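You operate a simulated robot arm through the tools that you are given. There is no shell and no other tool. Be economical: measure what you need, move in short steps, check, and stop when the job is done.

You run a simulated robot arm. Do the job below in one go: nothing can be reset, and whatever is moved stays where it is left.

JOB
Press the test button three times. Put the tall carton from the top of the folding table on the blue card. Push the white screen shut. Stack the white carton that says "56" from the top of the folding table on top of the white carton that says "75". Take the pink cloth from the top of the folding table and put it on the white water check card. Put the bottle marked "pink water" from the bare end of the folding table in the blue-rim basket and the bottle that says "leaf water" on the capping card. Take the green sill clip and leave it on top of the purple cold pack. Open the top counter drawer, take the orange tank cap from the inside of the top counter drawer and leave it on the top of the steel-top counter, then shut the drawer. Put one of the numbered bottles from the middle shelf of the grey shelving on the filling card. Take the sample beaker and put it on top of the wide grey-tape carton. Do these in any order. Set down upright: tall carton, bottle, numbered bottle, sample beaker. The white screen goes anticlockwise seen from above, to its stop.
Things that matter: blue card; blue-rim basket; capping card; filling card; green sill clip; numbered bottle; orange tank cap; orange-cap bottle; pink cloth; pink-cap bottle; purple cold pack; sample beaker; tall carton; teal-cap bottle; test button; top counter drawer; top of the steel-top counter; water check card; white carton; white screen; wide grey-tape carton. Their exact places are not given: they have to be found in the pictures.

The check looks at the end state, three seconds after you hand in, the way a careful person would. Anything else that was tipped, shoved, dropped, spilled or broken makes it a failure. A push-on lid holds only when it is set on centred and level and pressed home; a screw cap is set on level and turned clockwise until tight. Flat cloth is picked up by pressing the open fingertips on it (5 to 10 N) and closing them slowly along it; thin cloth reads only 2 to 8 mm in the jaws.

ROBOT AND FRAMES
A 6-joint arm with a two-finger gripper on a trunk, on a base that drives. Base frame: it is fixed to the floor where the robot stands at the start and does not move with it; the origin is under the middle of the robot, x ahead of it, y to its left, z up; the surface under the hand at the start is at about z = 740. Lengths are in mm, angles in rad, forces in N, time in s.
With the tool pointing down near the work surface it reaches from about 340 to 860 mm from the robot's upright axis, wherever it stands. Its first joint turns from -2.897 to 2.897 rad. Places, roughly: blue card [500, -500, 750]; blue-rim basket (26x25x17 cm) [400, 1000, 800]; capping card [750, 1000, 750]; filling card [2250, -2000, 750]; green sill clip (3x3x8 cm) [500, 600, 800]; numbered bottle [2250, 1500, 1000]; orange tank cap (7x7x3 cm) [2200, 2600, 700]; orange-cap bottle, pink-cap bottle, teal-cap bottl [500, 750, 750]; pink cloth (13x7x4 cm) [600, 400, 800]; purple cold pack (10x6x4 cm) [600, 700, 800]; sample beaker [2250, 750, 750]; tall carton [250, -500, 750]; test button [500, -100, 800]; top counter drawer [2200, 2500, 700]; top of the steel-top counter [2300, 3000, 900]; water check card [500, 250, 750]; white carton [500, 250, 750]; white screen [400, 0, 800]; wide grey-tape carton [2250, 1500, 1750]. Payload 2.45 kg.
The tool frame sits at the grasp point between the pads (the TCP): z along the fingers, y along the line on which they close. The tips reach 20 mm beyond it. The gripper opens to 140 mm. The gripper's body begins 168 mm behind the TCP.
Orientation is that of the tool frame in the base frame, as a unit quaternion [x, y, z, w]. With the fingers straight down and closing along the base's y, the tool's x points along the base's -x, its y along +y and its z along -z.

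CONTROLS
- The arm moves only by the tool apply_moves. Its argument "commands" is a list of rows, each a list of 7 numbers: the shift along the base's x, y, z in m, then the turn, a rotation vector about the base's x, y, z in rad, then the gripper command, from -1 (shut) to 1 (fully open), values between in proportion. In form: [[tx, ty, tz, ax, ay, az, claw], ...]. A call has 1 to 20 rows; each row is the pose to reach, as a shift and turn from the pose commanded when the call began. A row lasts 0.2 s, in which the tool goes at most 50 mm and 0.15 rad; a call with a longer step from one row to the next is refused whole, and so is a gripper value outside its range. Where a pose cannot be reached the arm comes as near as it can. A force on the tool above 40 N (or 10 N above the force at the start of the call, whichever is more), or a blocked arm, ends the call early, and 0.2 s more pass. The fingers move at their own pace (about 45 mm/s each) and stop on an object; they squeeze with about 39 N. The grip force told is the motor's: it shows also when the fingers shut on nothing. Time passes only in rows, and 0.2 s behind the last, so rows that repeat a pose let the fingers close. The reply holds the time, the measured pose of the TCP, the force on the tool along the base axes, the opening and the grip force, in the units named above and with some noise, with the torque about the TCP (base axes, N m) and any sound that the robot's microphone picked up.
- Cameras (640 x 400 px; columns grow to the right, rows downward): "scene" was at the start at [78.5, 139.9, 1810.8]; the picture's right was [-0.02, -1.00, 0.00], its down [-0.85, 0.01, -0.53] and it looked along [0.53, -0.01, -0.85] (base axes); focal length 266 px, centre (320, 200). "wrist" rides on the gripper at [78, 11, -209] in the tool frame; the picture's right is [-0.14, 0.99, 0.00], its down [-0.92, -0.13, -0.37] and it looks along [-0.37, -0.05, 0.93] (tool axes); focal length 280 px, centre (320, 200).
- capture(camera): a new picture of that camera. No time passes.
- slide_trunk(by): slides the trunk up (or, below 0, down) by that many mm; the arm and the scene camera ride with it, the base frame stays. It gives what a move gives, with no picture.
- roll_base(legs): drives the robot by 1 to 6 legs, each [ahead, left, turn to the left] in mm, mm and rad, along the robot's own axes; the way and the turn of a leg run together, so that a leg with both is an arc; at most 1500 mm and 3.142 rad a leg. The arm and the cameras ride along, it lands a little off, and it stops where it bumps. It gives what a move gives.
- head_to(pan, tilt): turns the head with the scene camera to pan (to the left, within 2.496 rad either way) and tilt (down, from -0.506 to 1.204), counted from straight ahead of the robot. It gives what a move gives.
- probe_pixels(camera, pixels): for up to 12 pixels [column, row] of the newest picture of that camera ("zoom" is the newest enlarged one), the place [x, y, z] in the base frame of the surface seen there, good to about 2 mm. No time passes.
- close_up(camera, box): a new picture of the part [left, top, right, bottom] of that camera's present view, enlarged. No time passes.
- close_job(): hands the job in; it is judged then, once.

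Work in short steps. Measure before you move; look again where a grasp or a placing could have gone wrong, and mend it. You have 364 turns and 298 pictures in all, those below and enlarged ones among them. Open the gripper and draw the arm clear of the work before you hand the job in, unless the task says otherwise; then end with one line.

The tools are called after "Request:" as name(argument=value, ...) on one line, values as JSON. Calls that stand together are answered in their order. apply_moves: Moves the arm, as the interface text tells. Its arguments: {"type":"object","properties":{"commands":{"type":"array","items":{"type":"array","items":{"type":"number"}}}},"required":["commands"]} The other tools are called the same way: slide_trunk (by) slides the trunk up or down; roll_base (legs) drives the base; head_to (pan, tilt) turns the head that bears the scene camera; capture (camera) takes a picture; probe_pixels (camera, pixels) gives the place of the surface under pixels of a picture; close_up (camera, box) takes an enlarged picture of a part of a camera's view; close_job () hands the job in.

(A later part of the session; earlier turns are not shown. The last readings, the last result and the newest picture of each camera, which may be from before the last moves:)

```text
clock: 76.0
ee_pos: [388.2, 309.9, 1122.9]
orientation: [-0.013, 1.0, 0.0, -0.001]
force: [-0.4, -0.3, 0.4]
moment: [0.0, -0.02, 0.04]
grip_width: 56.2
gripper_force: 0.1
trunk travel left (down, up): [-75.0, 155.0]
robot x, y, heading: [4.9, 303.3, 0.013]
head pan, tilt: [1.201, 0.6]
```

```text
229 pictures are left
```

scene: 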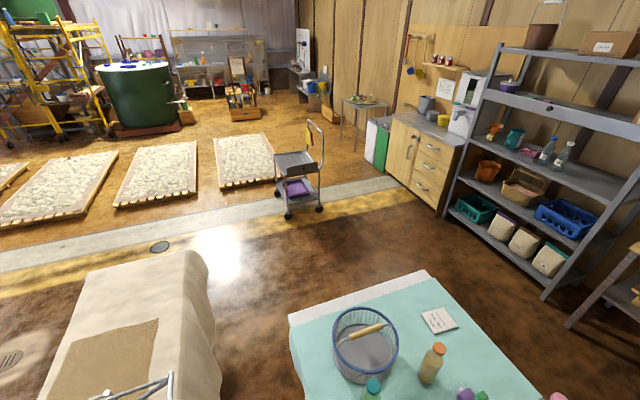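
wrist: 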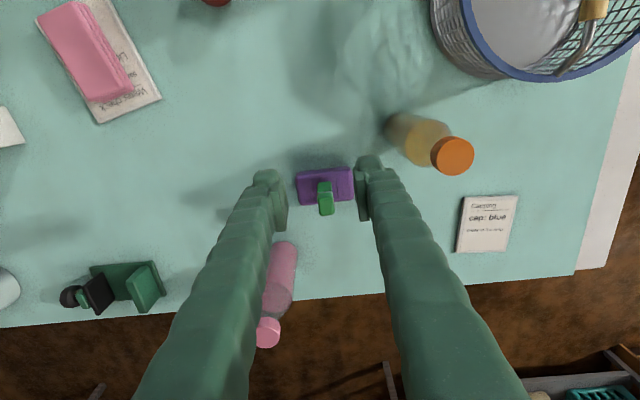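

Request:
head_to(pan=-1.0, tilt=0.7)

Request:
capture(camera="scene")

Request:
probe_pixels(camera="scene", pixels=[[440, 200], [425, 235], [333, 165], [410, 180], [470, 185], [330, 150], [225, 196], [168, 238], [320, 130], [600, 240], [505, 300], [240, 215]])

```text
clock: 78.0
ee_pos: [388.5, 309.2, 1121.4]
orientation: [-0.011, 1.0, 0.0, 0.0]
force: [-0.1, -0.1, 0.1]
moment: [0.01, -0.02, -0.03]
grip_width: 56.0
gripper_force: 0.0
trunk travel left (down, up): [-75.0, 155.0]
robot x, y, heading: [3.3, 302.9, 0.009]
head pan, tilt: [-1.0, 0.7]
```

```text
228 pictures are left
```

scene: 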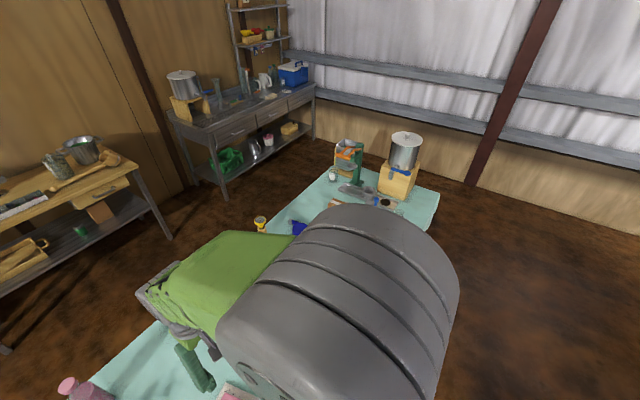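

```text
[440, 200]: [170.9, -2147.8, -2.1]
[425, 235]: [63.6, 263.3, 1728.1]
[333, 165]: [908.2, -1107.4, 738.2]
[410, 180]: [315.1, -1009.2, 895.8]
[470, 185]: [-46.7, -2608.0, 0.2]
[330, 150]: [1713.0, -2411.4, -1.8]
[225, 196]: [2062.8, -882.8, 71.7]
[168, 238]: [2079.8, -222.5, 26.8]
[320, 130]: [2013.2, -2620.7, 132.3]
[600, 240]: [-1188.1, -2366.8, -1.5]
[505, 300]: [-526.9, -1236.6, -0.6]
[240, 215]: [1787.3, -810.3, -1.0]
```

Right route: table ends at y≈−1110, the wall is at −2610, benches begin at x≈2015. I drive: right a bit, back, then right past the table end.

Request:
roll_base(legs=[[0, -120, 0], [-280, 0, 0], [0, -1000, 0], [0, -830, 0]])

Request:
head_to(pan=0, tilt=0.7)

Request:
capture(camera="scene")

```text
clock: 97.3
ee_pos: [122.8, -1652.6, 1122.0]
orientation: [-0.008, 1.0, 0.0, 0.0]
force: [-0.5, 0.1, -0.1]
moment: [-0.01, -0.01, 0.01]
grip_width: 55.8
gripper_force: 0.1
trunk travel left (down, up): [-75.0, 155.0]
robot x, y, heading: [-263.8, -1652.1, -0.001]
head pan, tilt: [-1.0, 0.7]
```

```text
clock: 98.6
ee_pos: [123.1, -1653.2, 1121.8]
orientation: [-0.008, 1.0, -0.001, -0.001]
force: [-0.3, 0.7, -1.2]
moment: [0.01, -0.01, -0.03]
grip_width: 55.9
gripper_force: 0.1
trunk travel left (down, up): [-75.0, 155.0]
robot x, y, heading: [-262.9, -1654.1, 0.001]
head pan, tilt: [0.0, 0.7]
```

```text
227 pictures are left
```

scene: 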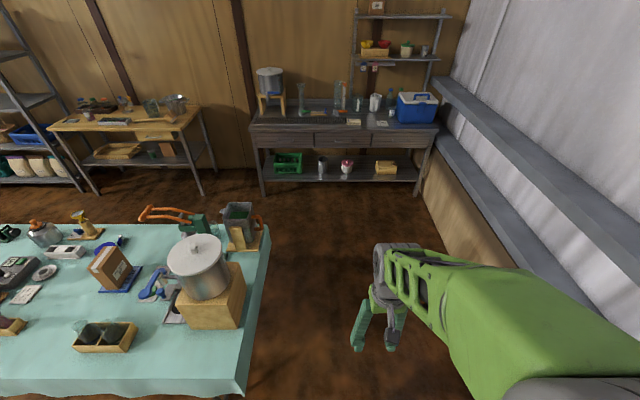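

Path clear. Drive forward to x≈1330 and look at the bench.

Request:
roll_base(legs=[[1400, 0, 0], [190, 0, 0]])

Request:
head_to(pan=0, tilt=0.75)

Request:
capture(camera="scene")

```text
clock: 106.8
ee_pos: [1735.7, -1662.5, 1122.1]
orientation: [-0.003, 1.0, 0.001, -0.001]
force: [0.0, -0.3, 0.7]
moment: [0.04, 0.07, -0.01]
grip_width: 56.1
gripper_force: 0.0
trunk travel left (down, up): [-75.0, 155.0]
robot x, y, heading: [1350.0, -1661.0, -0.015]
head pan, tilt: [0.0, 0.7]
```

```text
clock: 107.4
ee_pos: [1735.1, -1661.7, 1121.1]
orientation: [-0.003, 1.0, 0.0, 0.0]
force: [-0.1, 0.8, 0.3]
moment: [0.04, 0.04, 0.01]
grip_width: 56.0
gripper_force: 0.1
trunk travel left (down, up): [-75.0, 155.0]
robot x, y, heading: [1349.4, -1662.4, -0.008]
head pan, tilt: [0.0, 0.75]
```

```text
226 pictures are left
```

scene: 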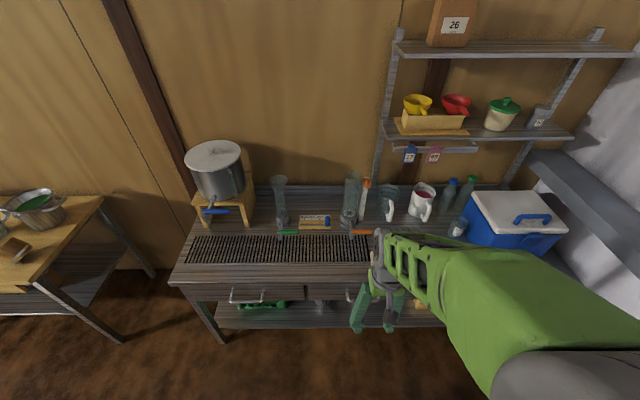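

Request:
close_up(camera="scene", box=[170, 130, 480, 300])

Request:
capture(camera="wrist")

```text
2.06 times, centred on (325, 215) of scene
```

zoom: 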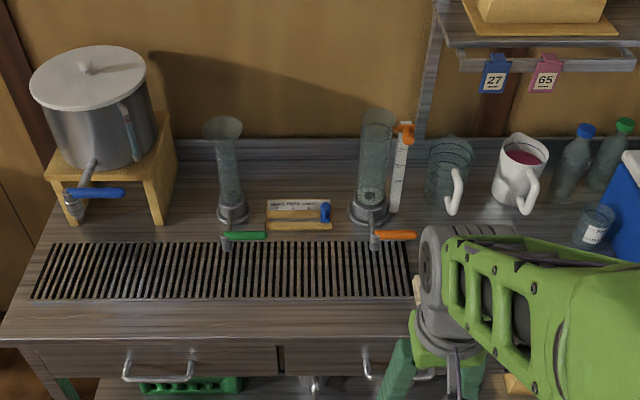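

```text
224 pictures are left
```

wrist: 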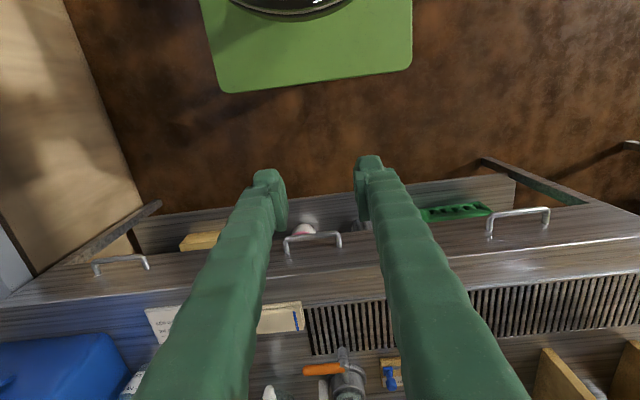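

I'll return here with the bottle. Now drive left along the aisle to about y=850.

Request:
roll_base(legs=[[0, 1250, 0.005], [0, 1260, 0.005]])

Request:
head_to(pan=0.3, tilt=0.5)

Request:
capture(camera="scene")

```text
clock: 129.5
ee_pos: [1734.9, 851.0, 1121.1]
orientation: [-0.008, 1.0, 0.0, 0.0]
force: [0.1, 0.3, -0.4]
moment: [0.05, -0.01, 0.03]
grip_width: 55.9
gripper_force: 0.1
trunk travel left (down, up): [-75.0, 155.0]
robot x, y, heading: [1350.3, 849.8, 0.007]
head pan, tilt: [0.0, 0.75]
```

```text
clock: 130.3
ee_pos: [1734.1, 850.2, 1121.4]
orientation: [-0.009, 1.0, -0.001, 0.0]
force: [0.2, 0.0, 0.3]
moment: [0.01, -0.02, 0.01]
grip_width: 55.9
gripper_force: 0.1
trunk travel left (down, up): [-75.0, 155.0]
robot x, y, heading: [1349.3, 845.7, 0.006]
head pan, tilt: [0.3, 0.499]
```

```text
223 pictures are left
```

scene: 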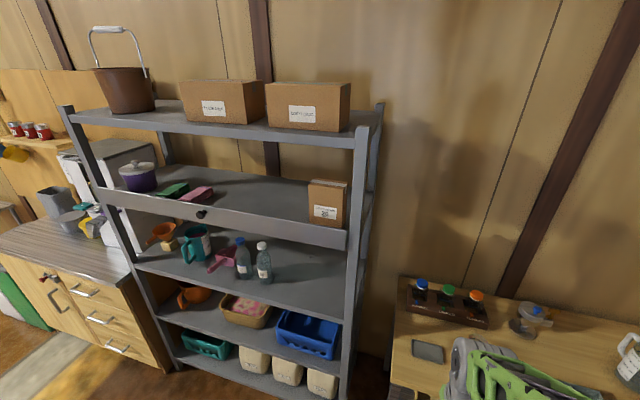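

Request:
close_up(camera="scene", box=[170, 60, 390, 300])

Request:
close_up(camera="scene", box=[390, 260, 640, 400])

Request:
probe_pixels(camera="scene", pixels=[[223, 95], [310, 98], [305, 122], [240, 258], [264, 262], [243, 275], [265, 280], [328, 200], [290, 280], [535, 315], [420, 300], [360, 200]])

```text
1.67 times, centred on (280, 180) of scene
```

zoom: 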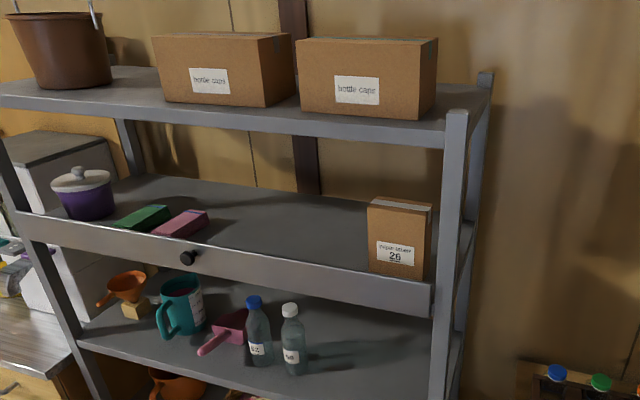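

```text
2.56 times, centred on (515, 330) of scene
```

zoom: 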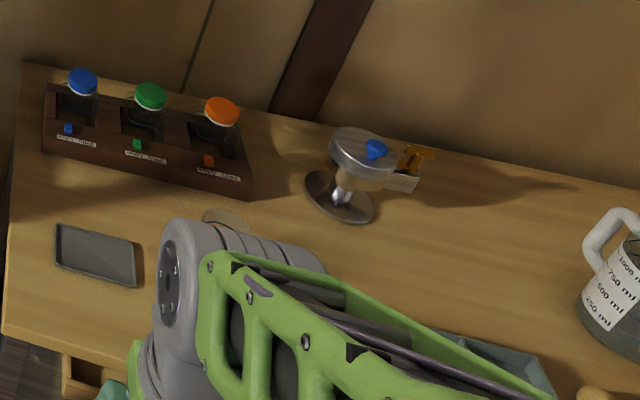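

```text
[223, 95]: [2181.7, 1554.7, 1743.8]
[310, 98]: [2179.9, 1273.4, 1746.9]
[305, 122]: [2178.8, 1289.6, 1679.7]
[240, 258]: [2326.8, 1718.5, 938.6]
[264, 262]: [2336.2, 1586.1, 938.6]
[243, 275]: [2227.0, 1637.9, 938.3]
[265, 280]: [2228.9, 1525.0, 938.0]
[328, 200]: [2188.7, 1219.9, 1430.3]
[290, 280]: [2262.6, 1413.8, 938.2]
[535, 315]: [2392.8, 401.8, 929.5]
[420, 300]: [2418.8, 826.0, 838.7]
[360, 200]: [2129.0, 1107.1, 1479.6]
```

Request:
close_up(camera="scene", box=[170, 70, 280, 140])

Request:
close_up(camera="scene", box=[255, 70, 365, 140])

Request:
close_up(camera="scene", box=[220, 230, 290, 290])

```text
5.71 times, centred on (225, 105) of scene
```

zoom: 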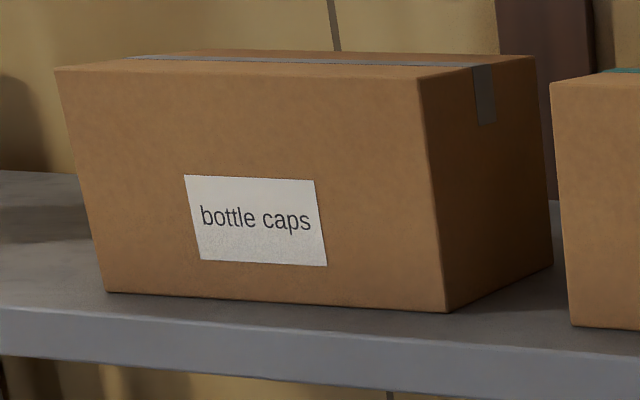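

```text
5.71 times, centred on (310, 105) of scene
```

zoom: 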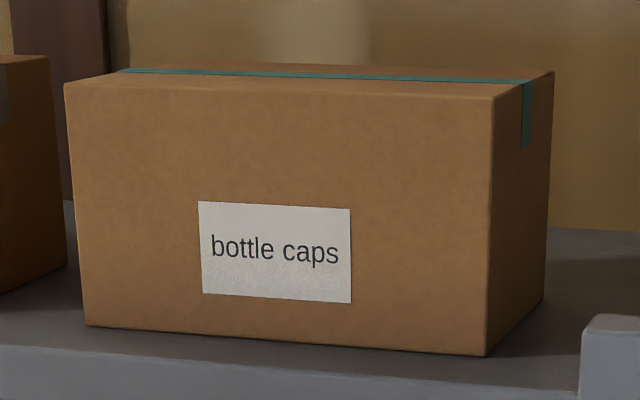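

```text
6.67 times, centred on (255, 260) of scene
```

zoom: 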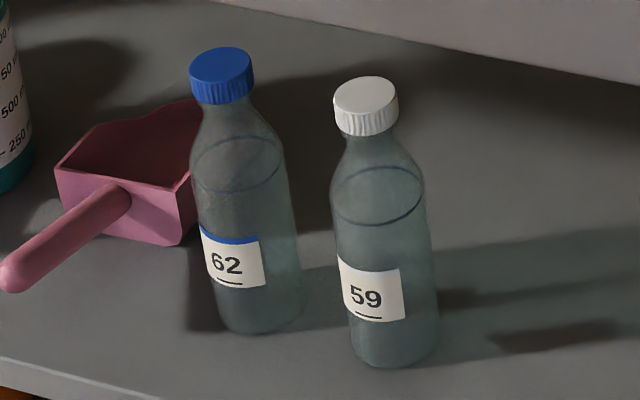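

Left top carton has grey tape: that is the target for the beaker. Now the table's left end: turn around and approach the table.

Request:
roll_base(legs=[[0, 0, 3.135], [180, 0, 0]])

Request:
head_to(pan=0, tilt=1.0)

Request:
capture(camera="scene")

Request:
capture(camera="wrist")

```text
clock: 139.1
ee_pos: [785.2, 858.6, 1121.0]
orientation: [1.0, -0.003, 0.001, 0.001]
force: [0.2, -0.6, 0.6]
moment: [0.04, -0.06, 0.02]
grip_width: 56.0
gripper_force: 0.1
trunk travel left (down, up): [-75.0, 155.0]
robot x, y, heading: [1170.9, 848.2, 3.118]
head pan, tilt: [0.3, 0.499]
```

```text
clock: 140.0
ee_pos: [785.4, 858.5, 1121.2]
orientation: [1.0, -0.002, 0.0, -0.001]
force: [-0.4, 0.1, 0.5]
moment: [0.01, -0.02, 0.03]
grip_width: 55.9
gripper_force: 0.1
trunk travel left (down, up): [-75.0, 155.0]
robot x, y, heading: [1170.1, 855.8, 3.116]
head pan, tilt: [0.0, 1.0]
```

```text
217 pictures are left
```

scene: 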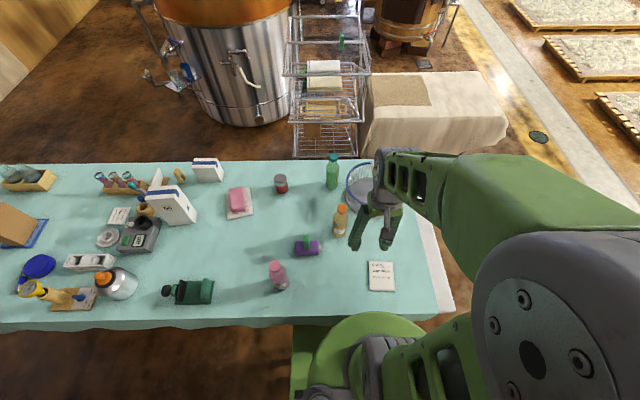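

```text
216 pictures are left
```

wrist: 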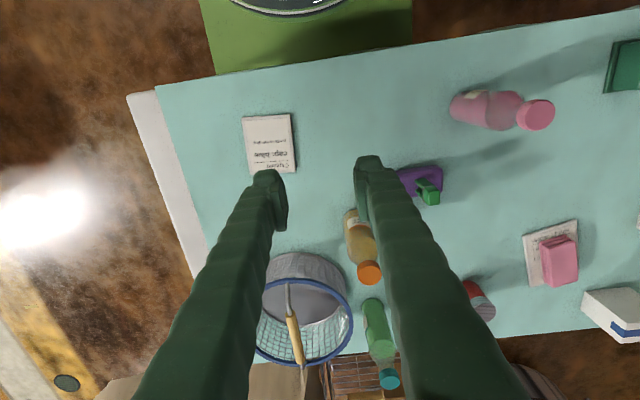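

Request:
close_up(camera="scene", box=[260, 140, 410, 300])

Request:
close_up(camera="scene", box=[140, 150, 220, 230])

Request:
close_up(camera="scene", box=[315, 145, 355, 240])

Request:
close_up(camera="scene", box=[255, 250, 325, 300])

```text
2.50 times, centred on (335, 220) of scene
```

zoom: 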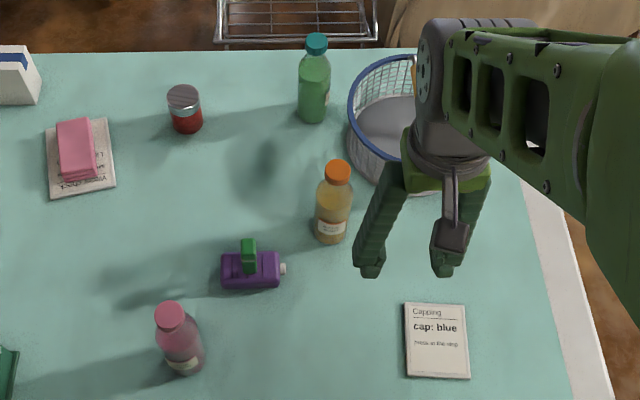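

```text
5.00 times, centred on (180, 190) of scene
```

zoom: 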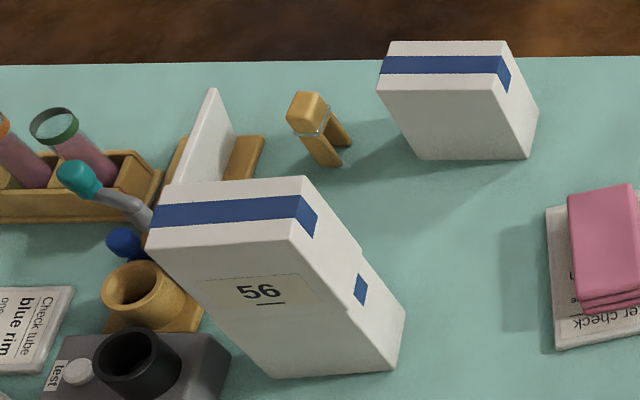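

```text
4.21 times, centred on (335, 192) of scene
```

zoom: 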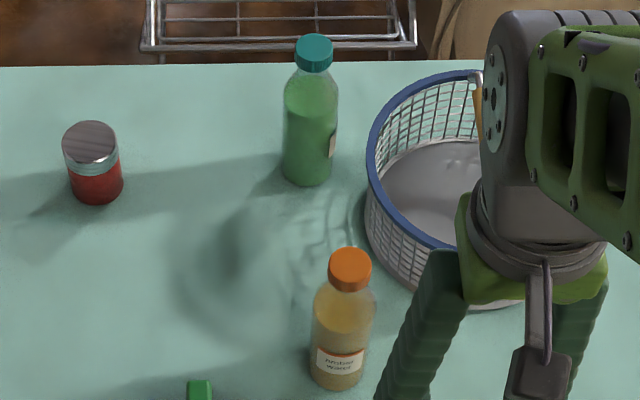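

```text
8.00 times, centred on (290, 275) of scene
```

zoom: 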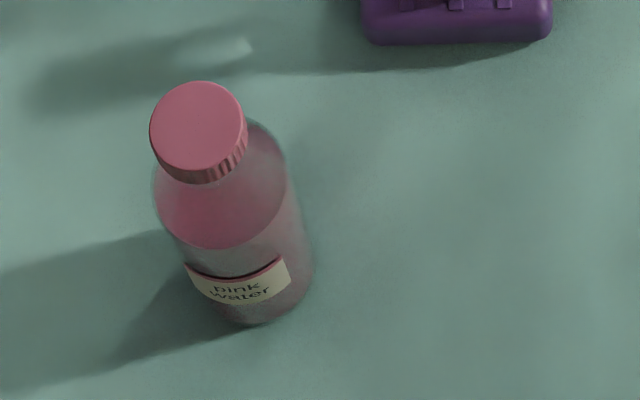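

56 is confirmed on the stack; pink-cap = "pink water", orange = "amber water", so teal-cap = "leaf water" (label edge visible). I drive 80 mm nearer and re-measure.

Request:
roll_base(legs=[[80, 0, 0.02]])

Request:
apply_moves(commands=[[0.03, 0.03, 0.02, 0, 0, 0, 0.3], [0.06, 0.07, 0.04, 0, 0, 0, 0.3], [0.06, 0.12, 0.05, 0, 0, 0, 0.3], [0.06, 0.17, 0.05, 0, 0, 0, 0.3], [0.06, 0.22, 0.05, 0, 0, 0, 0.3]])

Request:
capture(camera="scene")

Request:
close_up(camera="scene", box=[260, 140, 460, 300])

```text
clock: 140.9
ee_pos: [766.8, 857.8, 1122.0]
orientation: [1.0, 0.0, 0.0, 0.0]
force: [-0.2, -0.5, 0.1]
moment: [0.03, 0.11, 0.01]
grip_width: 56.1
gripper_force: 0.0
trunk travel left (down, up): [-75.0, 155.0]
robot x, y, heading: [1150.5, 853.5, 3.123]
head pan, tilt: [0.0, 1.0]
stopped in leg 1: the robot was blocked; the commanded pose is now the measured one
```

```text
refused: row 2 steps farther than a row can; nothing moved
```

```text
211 pictures are left
```

scene: 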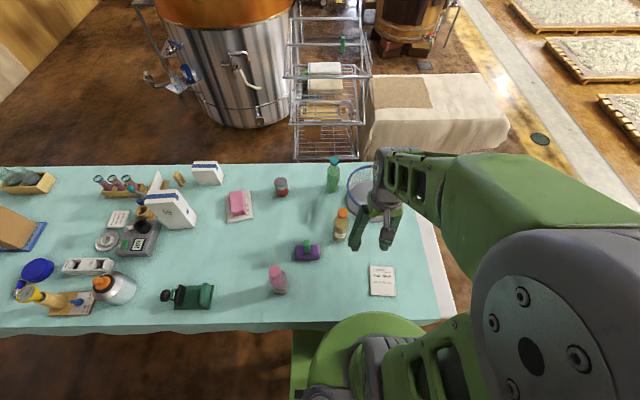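

```text
2.50 times, centred on (360, 220) of scene
```

zoom: 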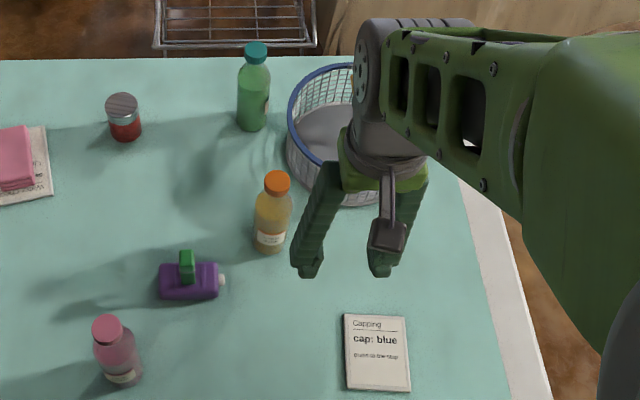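

Request:
probe_pixels(camera="zoom", pixels=[[256, 52], [256, 95], [252, 125], [277, 182], [270, 240], [106, 328], [125, 376], [125, 100], [188, 262], [190, 285], [300, 110], [375, 350]])

Request:
close_up(camera="scene", box=[320, 145, 370, 205])

```text
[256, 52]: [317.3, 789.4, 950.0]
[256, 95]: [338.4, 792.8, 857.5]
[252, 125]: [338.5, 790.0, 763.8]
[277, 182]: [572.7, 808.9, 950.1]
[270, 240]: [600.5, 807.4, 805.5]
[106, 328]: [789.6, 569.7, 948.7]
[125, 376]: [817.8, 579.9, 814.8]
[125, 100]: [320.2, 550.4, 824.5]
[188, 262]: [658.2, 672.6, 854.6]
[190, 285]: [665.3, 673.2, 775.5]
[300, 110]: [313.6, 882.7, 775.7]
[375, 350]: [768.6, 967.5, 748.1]
```

```text
6.67 times, centred on (345, 175) of scene
```

zoom: 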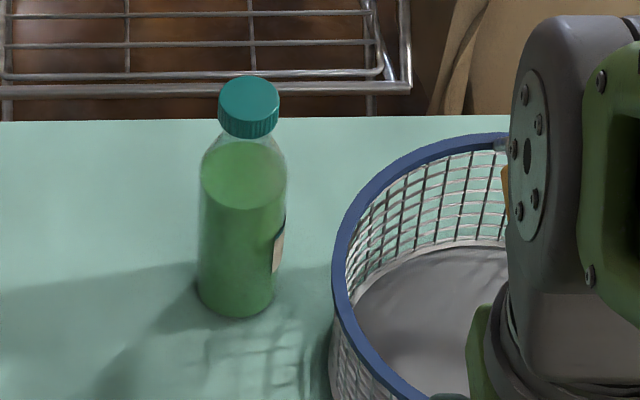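

Teal bottle axis ≈(313,790), top 950, body ⌀≈56; distance 840 mm. I turn the hand 90° (closing along x, away from the basket rim) and approach above it.

Request:
apply_moves(commands=[[-0.04, -0.005, 0, 0, 0, 0.14, 0.3], [-0.08, -0.01, 0, 0, 0, 0.28, 0.3], [-0.12, -0.015, 0, 0, 0, 0.42, 0.3], [-0.16, -0.02, 0, 0, 0, 0.56, 0.3], [-0.2, -0.025, 0, 0, 0, 0.7, 0.3], [-0.24, -0.03, 0, 0, 0, 0.84, 0.3], [-0.28, -0.035, -0.01, 0, 0, 0.98, 0.3], [-0.32, -0.04, -0.02, 0, 0, 1.12, 0.3], [-0.36, -0.05, -0.03, 0, 0, 1.26, 0.3], [-0.4, -0.06, -0.04, 0, 0, 1.4, 0.3], [-0.44, -0.066, -0.05, 0, 0, 1.54, 0.3], [-0.454, -0.068, -0.07, 0, 0, 1.57, 0.3]])

Request:
capture(camera="wrist")

```text
clock: 143.5
ee_pos: [309.3, 789.6, 1051.8]
orientation: [0.708, 0.706, 0.001, 0.001]
force: [0.0, 0.7, -0.1]
moment: [0.0, -0.03, -0.01]
grip_width: 90.8
gripper_force: 0.0
trunk travel left (down, up): [-75.0, 155.0]
robot x, y, heading: [1151.6, 850.3, 3.123]
head pan, tilt: [0.0, 1.0]
```

```text
208 pictures are left
```

wrist: 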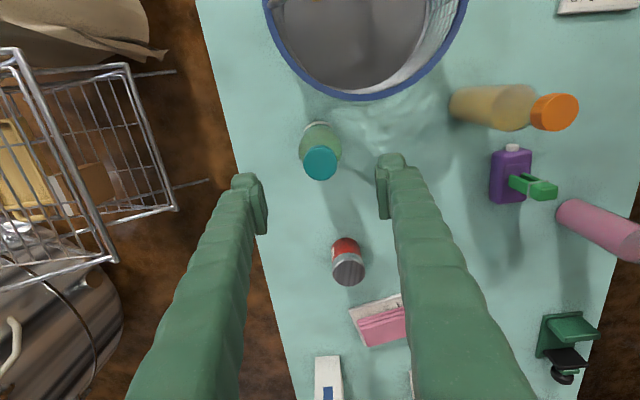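

Request:
probe_pixels(camera="wrist", pixels=[[320, 163], [306, 163], [334, 163], [320, 149], [320, 177], [345, 97], [306, 135]])

Request:
close_up(camera="wrist", box=[270, 100, 370, 200])

```text
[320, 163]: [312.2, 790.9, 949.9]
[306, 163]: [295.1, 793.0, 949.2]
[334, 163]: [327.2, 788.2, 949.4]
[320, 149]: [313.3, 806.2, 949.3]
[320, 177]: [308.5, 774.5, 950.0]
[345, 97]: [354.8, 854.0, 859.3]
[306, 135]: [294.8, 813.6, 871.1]
```

```text
4.00 times, centred on (320, 150) of wrist
```

zoom: 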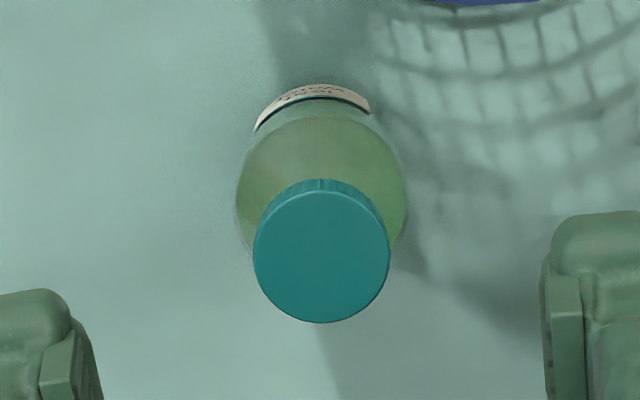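

Axis (311,790.5). Descend to z 850 and close.

Request:
apply_moves(commands=[[0.002, 0.001, -0.05, 0, 0, 0, 0.3], [0.002, 0.001, -0.1, 0, 0, 0, 0.3], [0.002, 0.001, -0.15, 0, 0, 0, 0.3], [0.002, 0.001, -0.195, 0, 0, 0, 0.3]])

Request:
capture(camera="wrist")

```text
clock: 144.5
ee_pos: [311.6, 790.5, 856.3]
orientation: [0.708, 0.706, 0.001, 0.0]
force: [-1.2, 0.5, -0.5]
moment: [0.02, -0.02, 0.03]
grip_width: 91.1
gripper_force: 0.1
trunk travel left (down, up): [-75.0, 155.0]
robot x, y, heading: [1152.8, 853.1, 3.124]
head pan, tilt: [0.0, 1.0]
```

```text
206 pictures are left
```

wrist: 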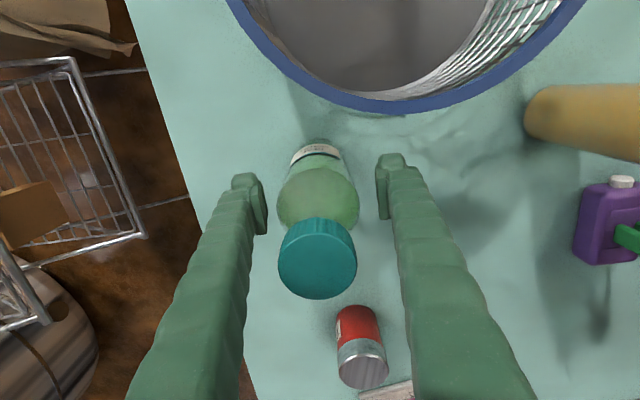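

Request:
apply_moves(commands=[[0, 0, -0.012, 0, 0, 0, 0.2], [0, 0, -0.012, 0, 0, 0, -0.1], [0, 0, -0.012, 0, 0, 0, -1], [0, 0, -0.012, 0, 0, 0, -1], [0, 0, -0.012, 0, 0, 0, -1]])

Request:
apply_moves(commands=[[0, 0, 0.02, 0, 0, 0, -1], [0, 0, 0.06, 0, 0, 0, -1], [0, 0, 0.1, 0, 0, 0, -1], [0, 0, 0.15, 0, 0, 0, -1], [0.01, 0, 0.2, 0, 0, 0, -1], [0.02, 0, 0.25, 0, 0, 0, -1]])

Request:
capture(camera="wrist")

```text
clock: 145.7
ee_pos: [312.9, 790.5, 844.4]
orientation: [0.709, 0.705, 0.001, -0.001]
force: [-3.4, -0.4, 1.7]
moment: [-0.04, 0.1, -0.01]
grip_width: 64.4
gripper_force: 38.9
trunk travel left (down, up): [-75.0, 155.0]
robot x, y, heading: [1150.5, 852.5, 3.126]
head pan, tilt: [0.0, 1.0]
```

```text
refused: row 5 steps farther than a row can; nothing moved
```

```text
205 pictures are left
```

wrist: 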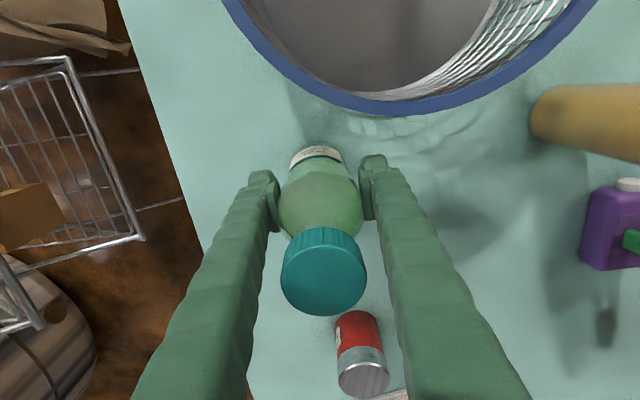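

Held at 64 mm. Lift straight up to z≈1110.

Request:
apply_moves(commands=[[0, 0, 0.02, 0, 0, 0, -1], [0, 0, 0.06, 0, 0, 0, -1], [0, 0, 0.1, 0, 0, 0, -1], [0, 0, 0.15, 0, 0, 0, -1], [0, 0, 0.195, 0, 0, 0, -1], [0.01, 0, 0.24, 0, 0, 0, -1], [0.02, 0, 0.27, 0, 0, 0, -1]])

Request:
capture(camera="wrist")

```text
clock: 147.3
ee_pos: [333.2, 790.6, 1114.3]
orientation: [0.708, 0.706, 0.0, 0.0]
force: [0.0, -0.8, -5.3]
moment: [0.02, 0.03, 0.0]
grip_width: 64.3
gripper_force: 39.2
trunk travel left (down, up): [-75.0, 155.0]
robot x, y, heading: [1151.5, 852.5, 3.128]
head pan, tilt: [0.0, 1.0]
```

```text
204 pictures are left
```

wrist: 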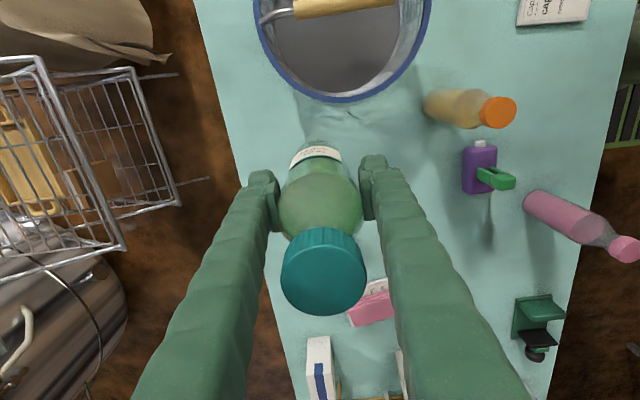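

Request:
apply_moves(commands=[[0.0435, 0.0, 0, 0, 0, 0, -1], [0.087, 0.0, 0, 0, 0, 0, -1], [0.1305, 0.0, 0, 0, 0, 0, -1], [0.174, 0.0, 0, 0, 0, 0, -1], [0.2175, 0.02, 0, 0, 0, 0, -1], [0.261, 0.045, 0, 0, 0, 0, -1], [0.3, 0.073, 0, 0, 0, 0, -1], [0.34, 0.1, 0, 0, 0, 0, -1], [0.375, 0.13, 0, 0, 0, 0, -1], [0.41, 0.16, 0, 0, 0, 0, -1], [0.435, 0.175, -0.02, 0, 0, 0, -1], [0.435, 0.175, -0.07, 0, 0, 0, -1], [0.435, 0.175, -0.12, 0, 0, 0, -1]])

Request:
capture(camera="scene")

Request:
capture(camera="wrist")

```text
refused: row 6 steps farther than a row can; nothing moved
```

```text
203 pictures are left
```

scene: 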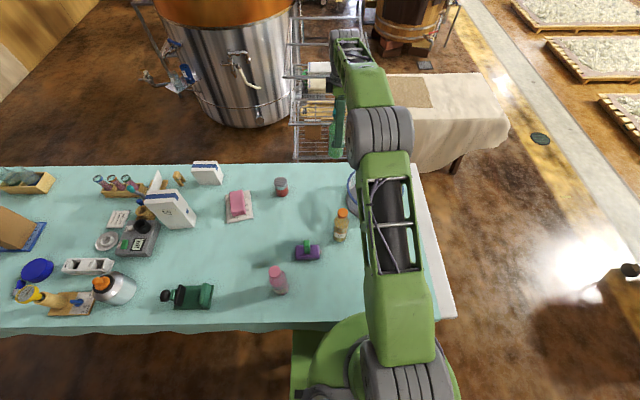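

```text
202 pictures are left
```

wrist: 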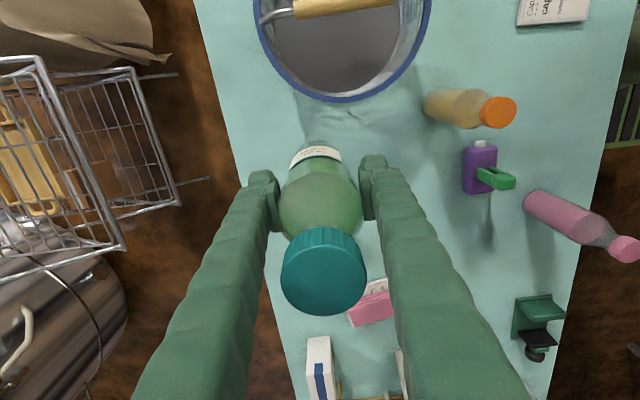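

Request:
apply_moves(commands=[[0.0435, 0.0, 0, 0, 0, 0, -1], [0.087, 0.0, 0, 0, 0, 0, -1], [0.1305, 0.0, 0, 0, 0, 0, -1], [0.174, 0.0, 0, 0, 0, 0, -1], [0.2175, 0.015, 0, 0, 0, 0, -1], [0.258, 0.04, 0, 0, 0, 0, -1], [0.295, 0.068, 0, 0, 0, 0, -1], [0.332, 0.096, 0, 0, 0, 0, -1], [0.369, 0.124, 0, 0, 0, 0, -1], [0.405, 0.152, 0, 0, 0, 0, -1], [0.435, 0.175, -0.02, 0, 0, 0, -1], [0.435, 0.175, -0.07, 0, 0, 0, -1], [0.435, 0.175, -0.12, 0, 0, 0, -1]])

Request:
capture(camera="wrist")

Request:
close_up(camera="scene", box=[300, 220, 460, 360])

```text
clock: 150.1
ee_pos: [765.6, 966.8, 994.4]
orientation: [0.708, 0.706, 0.001, -0.001]
force: [-1.1, 0.6, -5.4]
moment: [0.0, -0.05, -0.02]
grip_width: 64.3
gripper_force: 39.3
trunk travel left (down, up): [-75.0, 155.0]
robot x, y, heading: [1149.3, 854.2, 3.129]
head pan, tilt: [0.0, 1.0]
```

```text
201 pictures are left
```

wrist: 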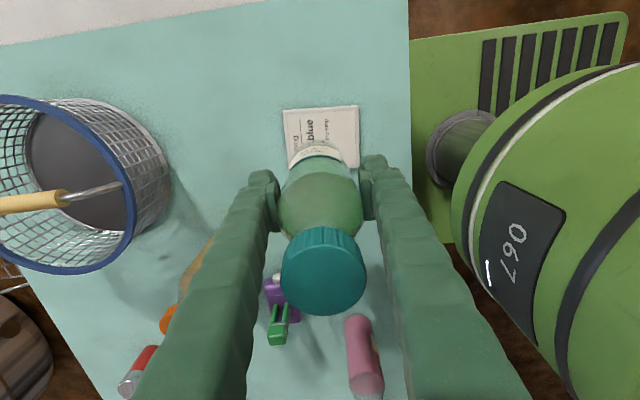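

```text
2.86 times, centred on (380, 290) of scene
```

zoom: 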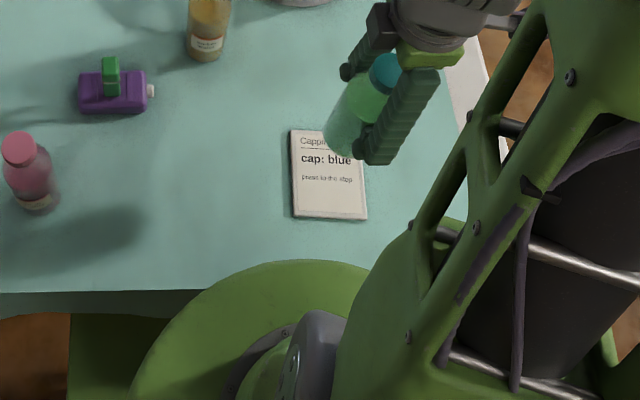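

Request:
probe_pixels(camera="zoom", pixels=[[295, 134], [297, 213], [364, 217], [330, 185]])

Request:
probe_pixels(camera="wrist", pixels=[[288, 113], [355, 110], [356, 160], [288, 150]])

```text
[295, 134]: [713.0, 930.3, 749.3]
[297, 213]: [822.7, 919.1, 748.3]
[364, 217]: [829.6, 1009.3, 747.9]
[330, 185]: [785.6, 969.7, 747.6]
```

```text
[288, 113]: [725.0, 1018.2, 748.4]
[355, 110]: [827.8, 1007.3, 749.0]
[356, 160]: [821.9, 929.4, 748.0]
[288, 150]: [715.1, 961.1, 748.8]
```

Card centre (771,968), top 748. Lower to just above, then slow contact.

Request:
apply_moves(commands=[[0.005, 0.001, -0.045, 0, 0, 0, -1], [0.005, 0.001, -0.09, 0, 0, 0, -1], [0.005, 0.001, -0.125, 0, 0, 0, -1], [0.005, 0.001, -0.136, 0, 0, 0, -1], [0.005, 0.001, -0.139, 0, 0, 0, -1], [0.005, 0.001, -0.141, 0, 0, 0, -1]])

```text
clock: 151.5
ee_pos: [771.9, 966.6, 853.6]
orientation: [0.709, 0.705, 0.001, -0.001]
force: [-0.1, -0.6, -2.4]
moment: [-0.03, -0.08, 0.01]
grip_width: 64.3
gripper_force: 38.9
trunk travel left (down, up): [-75.0, 155.0]
robot x, y, heading: [1147.7, 852.9, 3.126]
head pan, tilt: [0.0, 1.0]
```

Touching (weight dropped to 2.4 N). One more millimetre, then release and rise.

Request:
apply_moves(commands=[[0, 0, -0.001, 0, 0, 0, -1], [0, 0, -0.001, 0, 0, 0, 0], [0, 0, -0.001, 0, 0, 0, 0.3], [0, 0, -0.001, 0, 0, 0, 0.3], [0, 0, 0.04, 0, 0, 0, 0.3], [0, 0, 0.09, 0, 0, 0, 0.3], [0, 0, 0.14, 0, 0, 0, 0.3], [0, 0, 0.19, 0, 0, 0, 0.3], [0, 0, 0.23, 0, 0, 0, 0.3]])

Request:
capture(camera="wrist")

```text
clock: 153.5
ee_pos: [772.4, 967.3, 1082.9]
orientation: [0.708, 0.706, 0.001, 0.0]
force: [1.7, 0.1, 1.0]
moment: [-0.01, -0.03, 0.0]
grip_width: 90.9
gripper_force: 0.0
trunk travel left (down, up): [-75.0, 155.0]
robot x, y, heading: [1147.8, 853.6, 3.125]
head pan, tilt: [0.0, 1.0]
```

```text
199 pictures are left
```

wrist: 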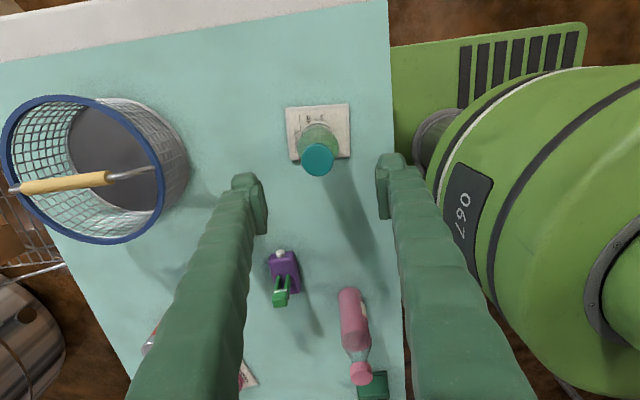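

Bottle stands on the card. Now measure the basket rim, floor and handle from this wrist view.

Request:
probe_pixels(camera="wrist", pixels=[[20, 188], [60, 183], [105, 178], [150, 168], [75, 100], [100, 240], [8, 160], [158, 215], [95, 145], [100, 200], [45, 110], [120, 180]])

Request:
close_up(camera="wrist", box=[0, 70, 220, 270])

Request:
capture(camera="scene")

```text
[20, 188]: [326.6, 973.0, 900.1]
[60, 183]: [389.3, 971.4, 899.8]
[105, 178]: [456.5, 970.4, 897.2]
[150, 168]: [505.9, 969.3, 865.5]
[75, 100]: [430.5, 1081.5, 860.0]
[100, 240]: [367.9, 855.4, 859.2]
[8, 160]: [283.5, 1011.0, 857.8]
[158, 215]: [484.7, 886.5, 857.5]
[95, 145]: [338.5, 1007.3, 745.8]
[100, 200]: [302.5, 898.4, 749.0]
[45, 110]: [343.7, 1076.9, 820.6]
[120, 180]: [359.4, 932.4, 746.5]
```

```text
2.00 times, centred on (110, 170) of wrist
```

zoom: 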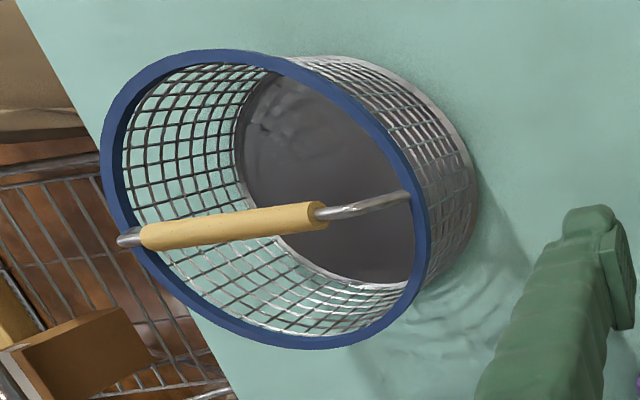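

```text
197 pictures are left
```

scene: 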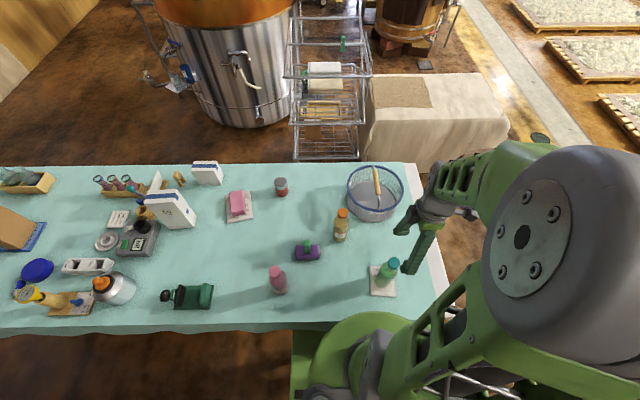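

Basket: rim z 859, centre ≈(395,969), handle along x at y≈971, z 900. Plan: bottle at (395,914). Now move over the pink bottle.

Request:
apply_moves(commands=[[0, -0.045, 0.02, 0, 0, 0, 0.3], [0, -0.09, 0.02, 0, 0, 0, 0.3], [0, -0.135, 0.02, 0, 0, 0, 0.3], [0, -0.18, 0.02, 0, 0, 0, 0.3], [0.005, -0.225, 0.02, 0, 0, 0, 0.3], [0.01, -0.27, 0.02, 0, 0, 0, 0.3], [0.015, -0.315, 0.02, 0, 0, 0, 0.3], [0.015, -0.36, 0.0, 0, 0, 0, 0.3], [0.015, -0.402, -0.02, 0, 0, 0, 0.3]])

Request:
capture(camera="wrist")

```text
clock: 155.5
ee_pos: [788.9, 563.3, 1060.8]
orientation: [0.708, 0.706, 0.002, 0.0]
force: [-0.6, -0.5, 0.1]
moment: [0.02, -0.02, 0.02]
grip_width: 91.1
gripper_force: 0.0
trunk travel left (down, up): [-75.0, 155.0]
robot x, y, heading: [1151.4, 853.3, 3.126]
head pan, tilt: [0.0, 1.0]
```

```text
196 pictures are left
```

wrist: 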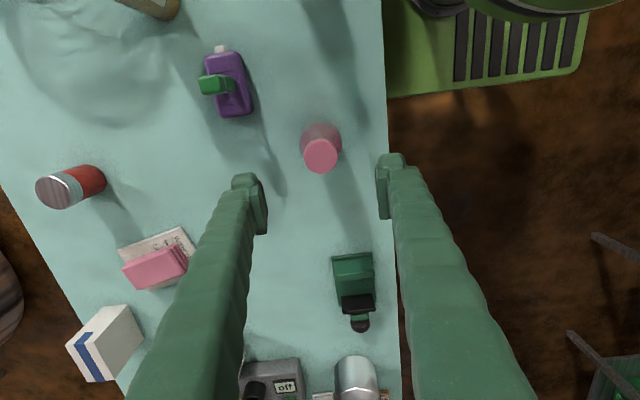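

Request:
probe_pixels(camera="wrist", pixels=[[321, 156], [306, 156], [337, 156], [321, 141], [321, 171]])

```text
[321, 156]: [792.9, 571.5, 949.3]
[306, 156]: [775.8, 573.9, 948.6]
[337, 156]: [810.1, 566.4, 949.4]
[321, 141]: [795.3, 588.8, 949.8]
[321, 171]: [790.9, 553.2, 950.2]
```

Request:
apply_moves(commands=[[0.0036, 0.0077, -0.04, 0, 0, 0, 0.3], [0.0036, 0.0077, -0.09, 0, 0, 0, 0.3], [0.0036, 0.0077, -0.14, 0, 0, 0, 0.3], [0.0036, 0.0077, -0.185, 0, 0, 0, 0.3], [0.0036, 0.0077, -0.213, 0, 0, 0, 0.3]])

Request:
apply_moves(commands=[[0, 0, 0, 0, 0, 0, 0.1], [0, 0, 0, 0, 0, 0, -0.1], [0, 0, 0, 0, 0, 0, -1], [0, 0, 0, 0, 0, 0, -1], [0, 0, 0, 0, 0, 0, -1]])

Request:
capture(camera="wrist")

```text
clock: 156.7
ee_pos: [790.4, 572.4, 847.9]
orientation: [0.708, 0.707, 0.001, -0.001]
force: [-0.3, 0.3, 0.5]
moment: [0.0, 0.01, -0.04]
grip_width: 90.9
gripper_force: 0.1
trunk travel left (down, up): [-75.0, 155.0]
robot x, y, heading: [1150.0, 848.6, 3.122]
head pan, tilt: [0.0, 1.0]
```

```text
clock: 157.9
ee_pos: [789.2, 572.6, 849.5]
orientation: [0.709, 0.706, 0.0, -0.001]
force: [-2.8, -0.2, 4.5]
moment: [-0.14, 0.13, -0.06]
grip_width: 56.5
gripper_force: 39.2
trunk travel left (down, up): [-75.0, 155.0]
robot x, y, heading: [1149.0, 854.3, 3.125]
head pan, tilt: [0.0, 1.0]
```

```text
195 pictures are left
```

wrist: 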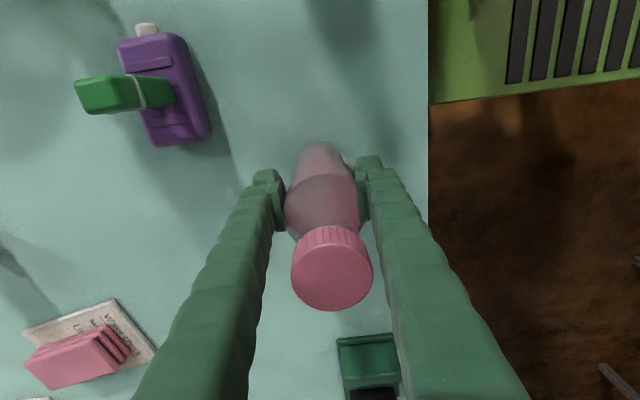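

Gripped at 56.5 mm. Lift straight up.

Request:
apply_moves(commands=[[0, 0, 0.02, 0, 0, 0, -1], [0, 0, 0.06, 0, 0, 0, -1], [0, 0, 0.11, 0, 0, 0, -1], [0, 0, 0.16, 0, 0, 0, -1], [0, 0, 0.21, 0, 0, 0, -1], [0, 0, 0.26, 0, 0, 0, -1]])

Request:
capture(camera="wrist")

Request:
close_up(camera="scene", box=[220, 180, 360, 320])

```text
clock: 159.3
ee_pos: [789.8, 575.2, 1110.1]
orientation: [0.708, 0.706, 0.002, -0.001]
force: [0.4, 0.5, -5.8]
moment: [0.0, 0.05, -0.01]
grip_width: 56.3
gripper_force: 39.2
trunk travel left (down, up): [-75.0, 155.0]
robot x, y, heading: [1149.1, 850.6, 3.12]
head pan, tilt: [0.0, 1.0]
```

```text
194 pictures are left
```

wrist: 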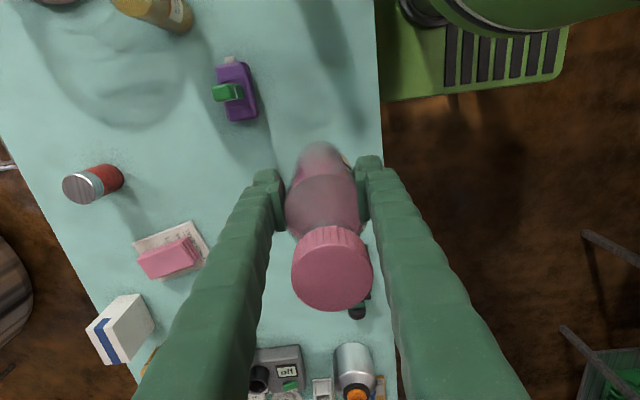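

```text
2.86 times, centred on (290, 250) of scene
```

zoom: 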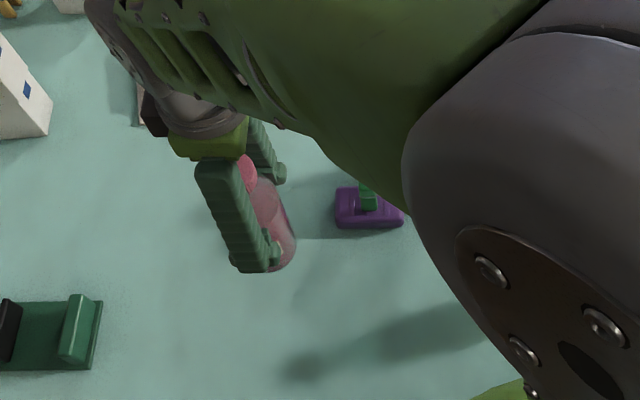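

Held, 5.8 N. Carry to above the basket at (395,914), bottom ≈1000 clears everything.

Request:
apply_moves(commands=[[-0.033, 0.028, 0, 0, 0, 0, -1], [-0.066, 0.056, 0, 0, 0, 0, -1], [-0.099, 0.085, 0, 0, 0, 0, -1], [-0.132, 0.113, 0, 0, 0, 0, -1], [-0.165, 0.141, 0, 0, 0, 0, -1], [-0.198, 0.17, 0, 0, 0, 0, -1], [-0.231, 0.198, 0, 0, 0, 0, -1], [-0.264, 0.226, 0, 0, 0, 0, -1], [-0.297, 0.254, 0, 0, 0, 0, -1], [-0.33, 0.283, 0, 0, 0, 0, -1], [-0.363, 0.311, 0, 0, 0, 0, -1], [-0.395, 0.338, 0, 0, 0, 0, -1]])

Request:
capture(camera="wrist")

Request:
close_up(camera="scene", box=[310, 120, 450, 260])

```text
clock: 161.9
ee_pos: [393.6, 912.2, 1109.2]
orientation: [0.708, 0.706, 0.001, 0.0]
force: [0.4, -0.2, -5.2]
moment: [0.01, -0.05, 0.03]
grip_width: 56.2
gripper_force: 39.1
trunk travel left (down, up): [-75.0, 155.0]
robot x, y, heading: [1148.4, 852.9, 3.119]
head pan, tilt: [0.0, 1.0]
```

```text
192 pictures are left
```

wrist: 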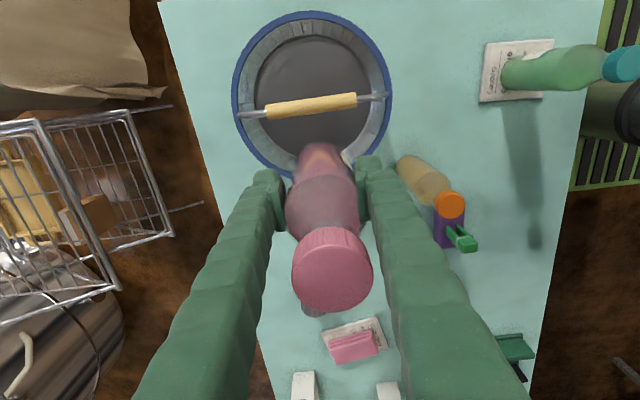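

```text
2.86 times, centred on (380, 190) of scene
```

zoom: 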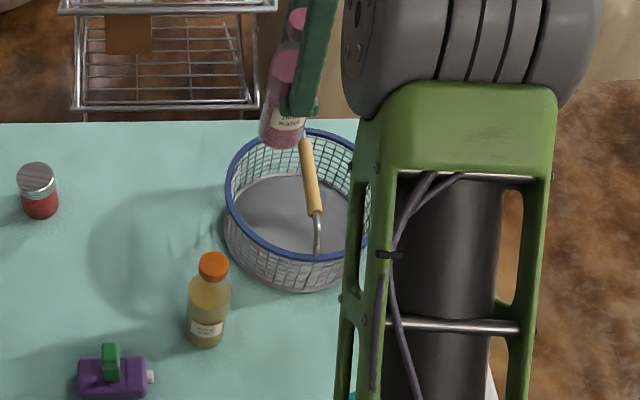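

Request:
probe_pixels(camera="wrist", pixels=[[237, 105], [389, 90], [305, 15], [262, 170], [259, 80], [362, 70], [310, 40], [275, 125], [268, 111], [355, 99], [345, 130], [290, 160]])

Request:
close_up(camera="wrist", box=[220, 0, 400, 200])

```text
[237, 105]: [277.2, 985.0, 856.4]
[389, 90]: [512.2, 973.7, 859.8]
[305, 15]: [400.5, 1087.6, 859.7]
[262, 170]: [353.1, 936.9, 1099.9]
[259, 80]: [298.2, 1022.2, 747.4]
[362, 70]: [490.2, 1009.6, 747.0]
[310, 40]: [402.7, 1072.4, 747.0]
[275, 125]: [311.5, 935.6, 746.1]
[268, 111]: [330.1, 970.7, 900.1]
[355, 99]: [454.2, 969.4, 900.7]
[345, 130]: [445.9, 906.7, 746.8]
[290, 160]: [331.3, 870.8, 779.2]
```

```text
2.00 times, centred on (310, 100) of wrist
```

zoom: 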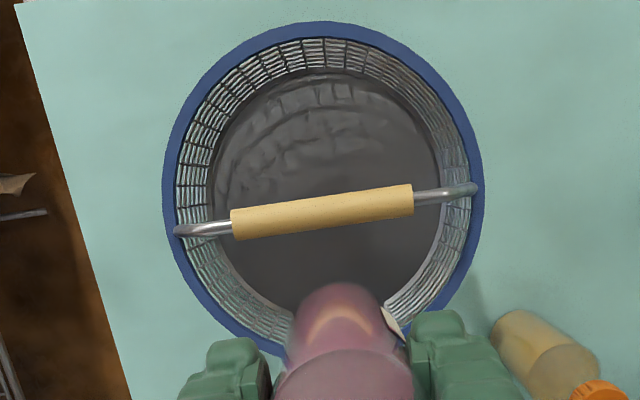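

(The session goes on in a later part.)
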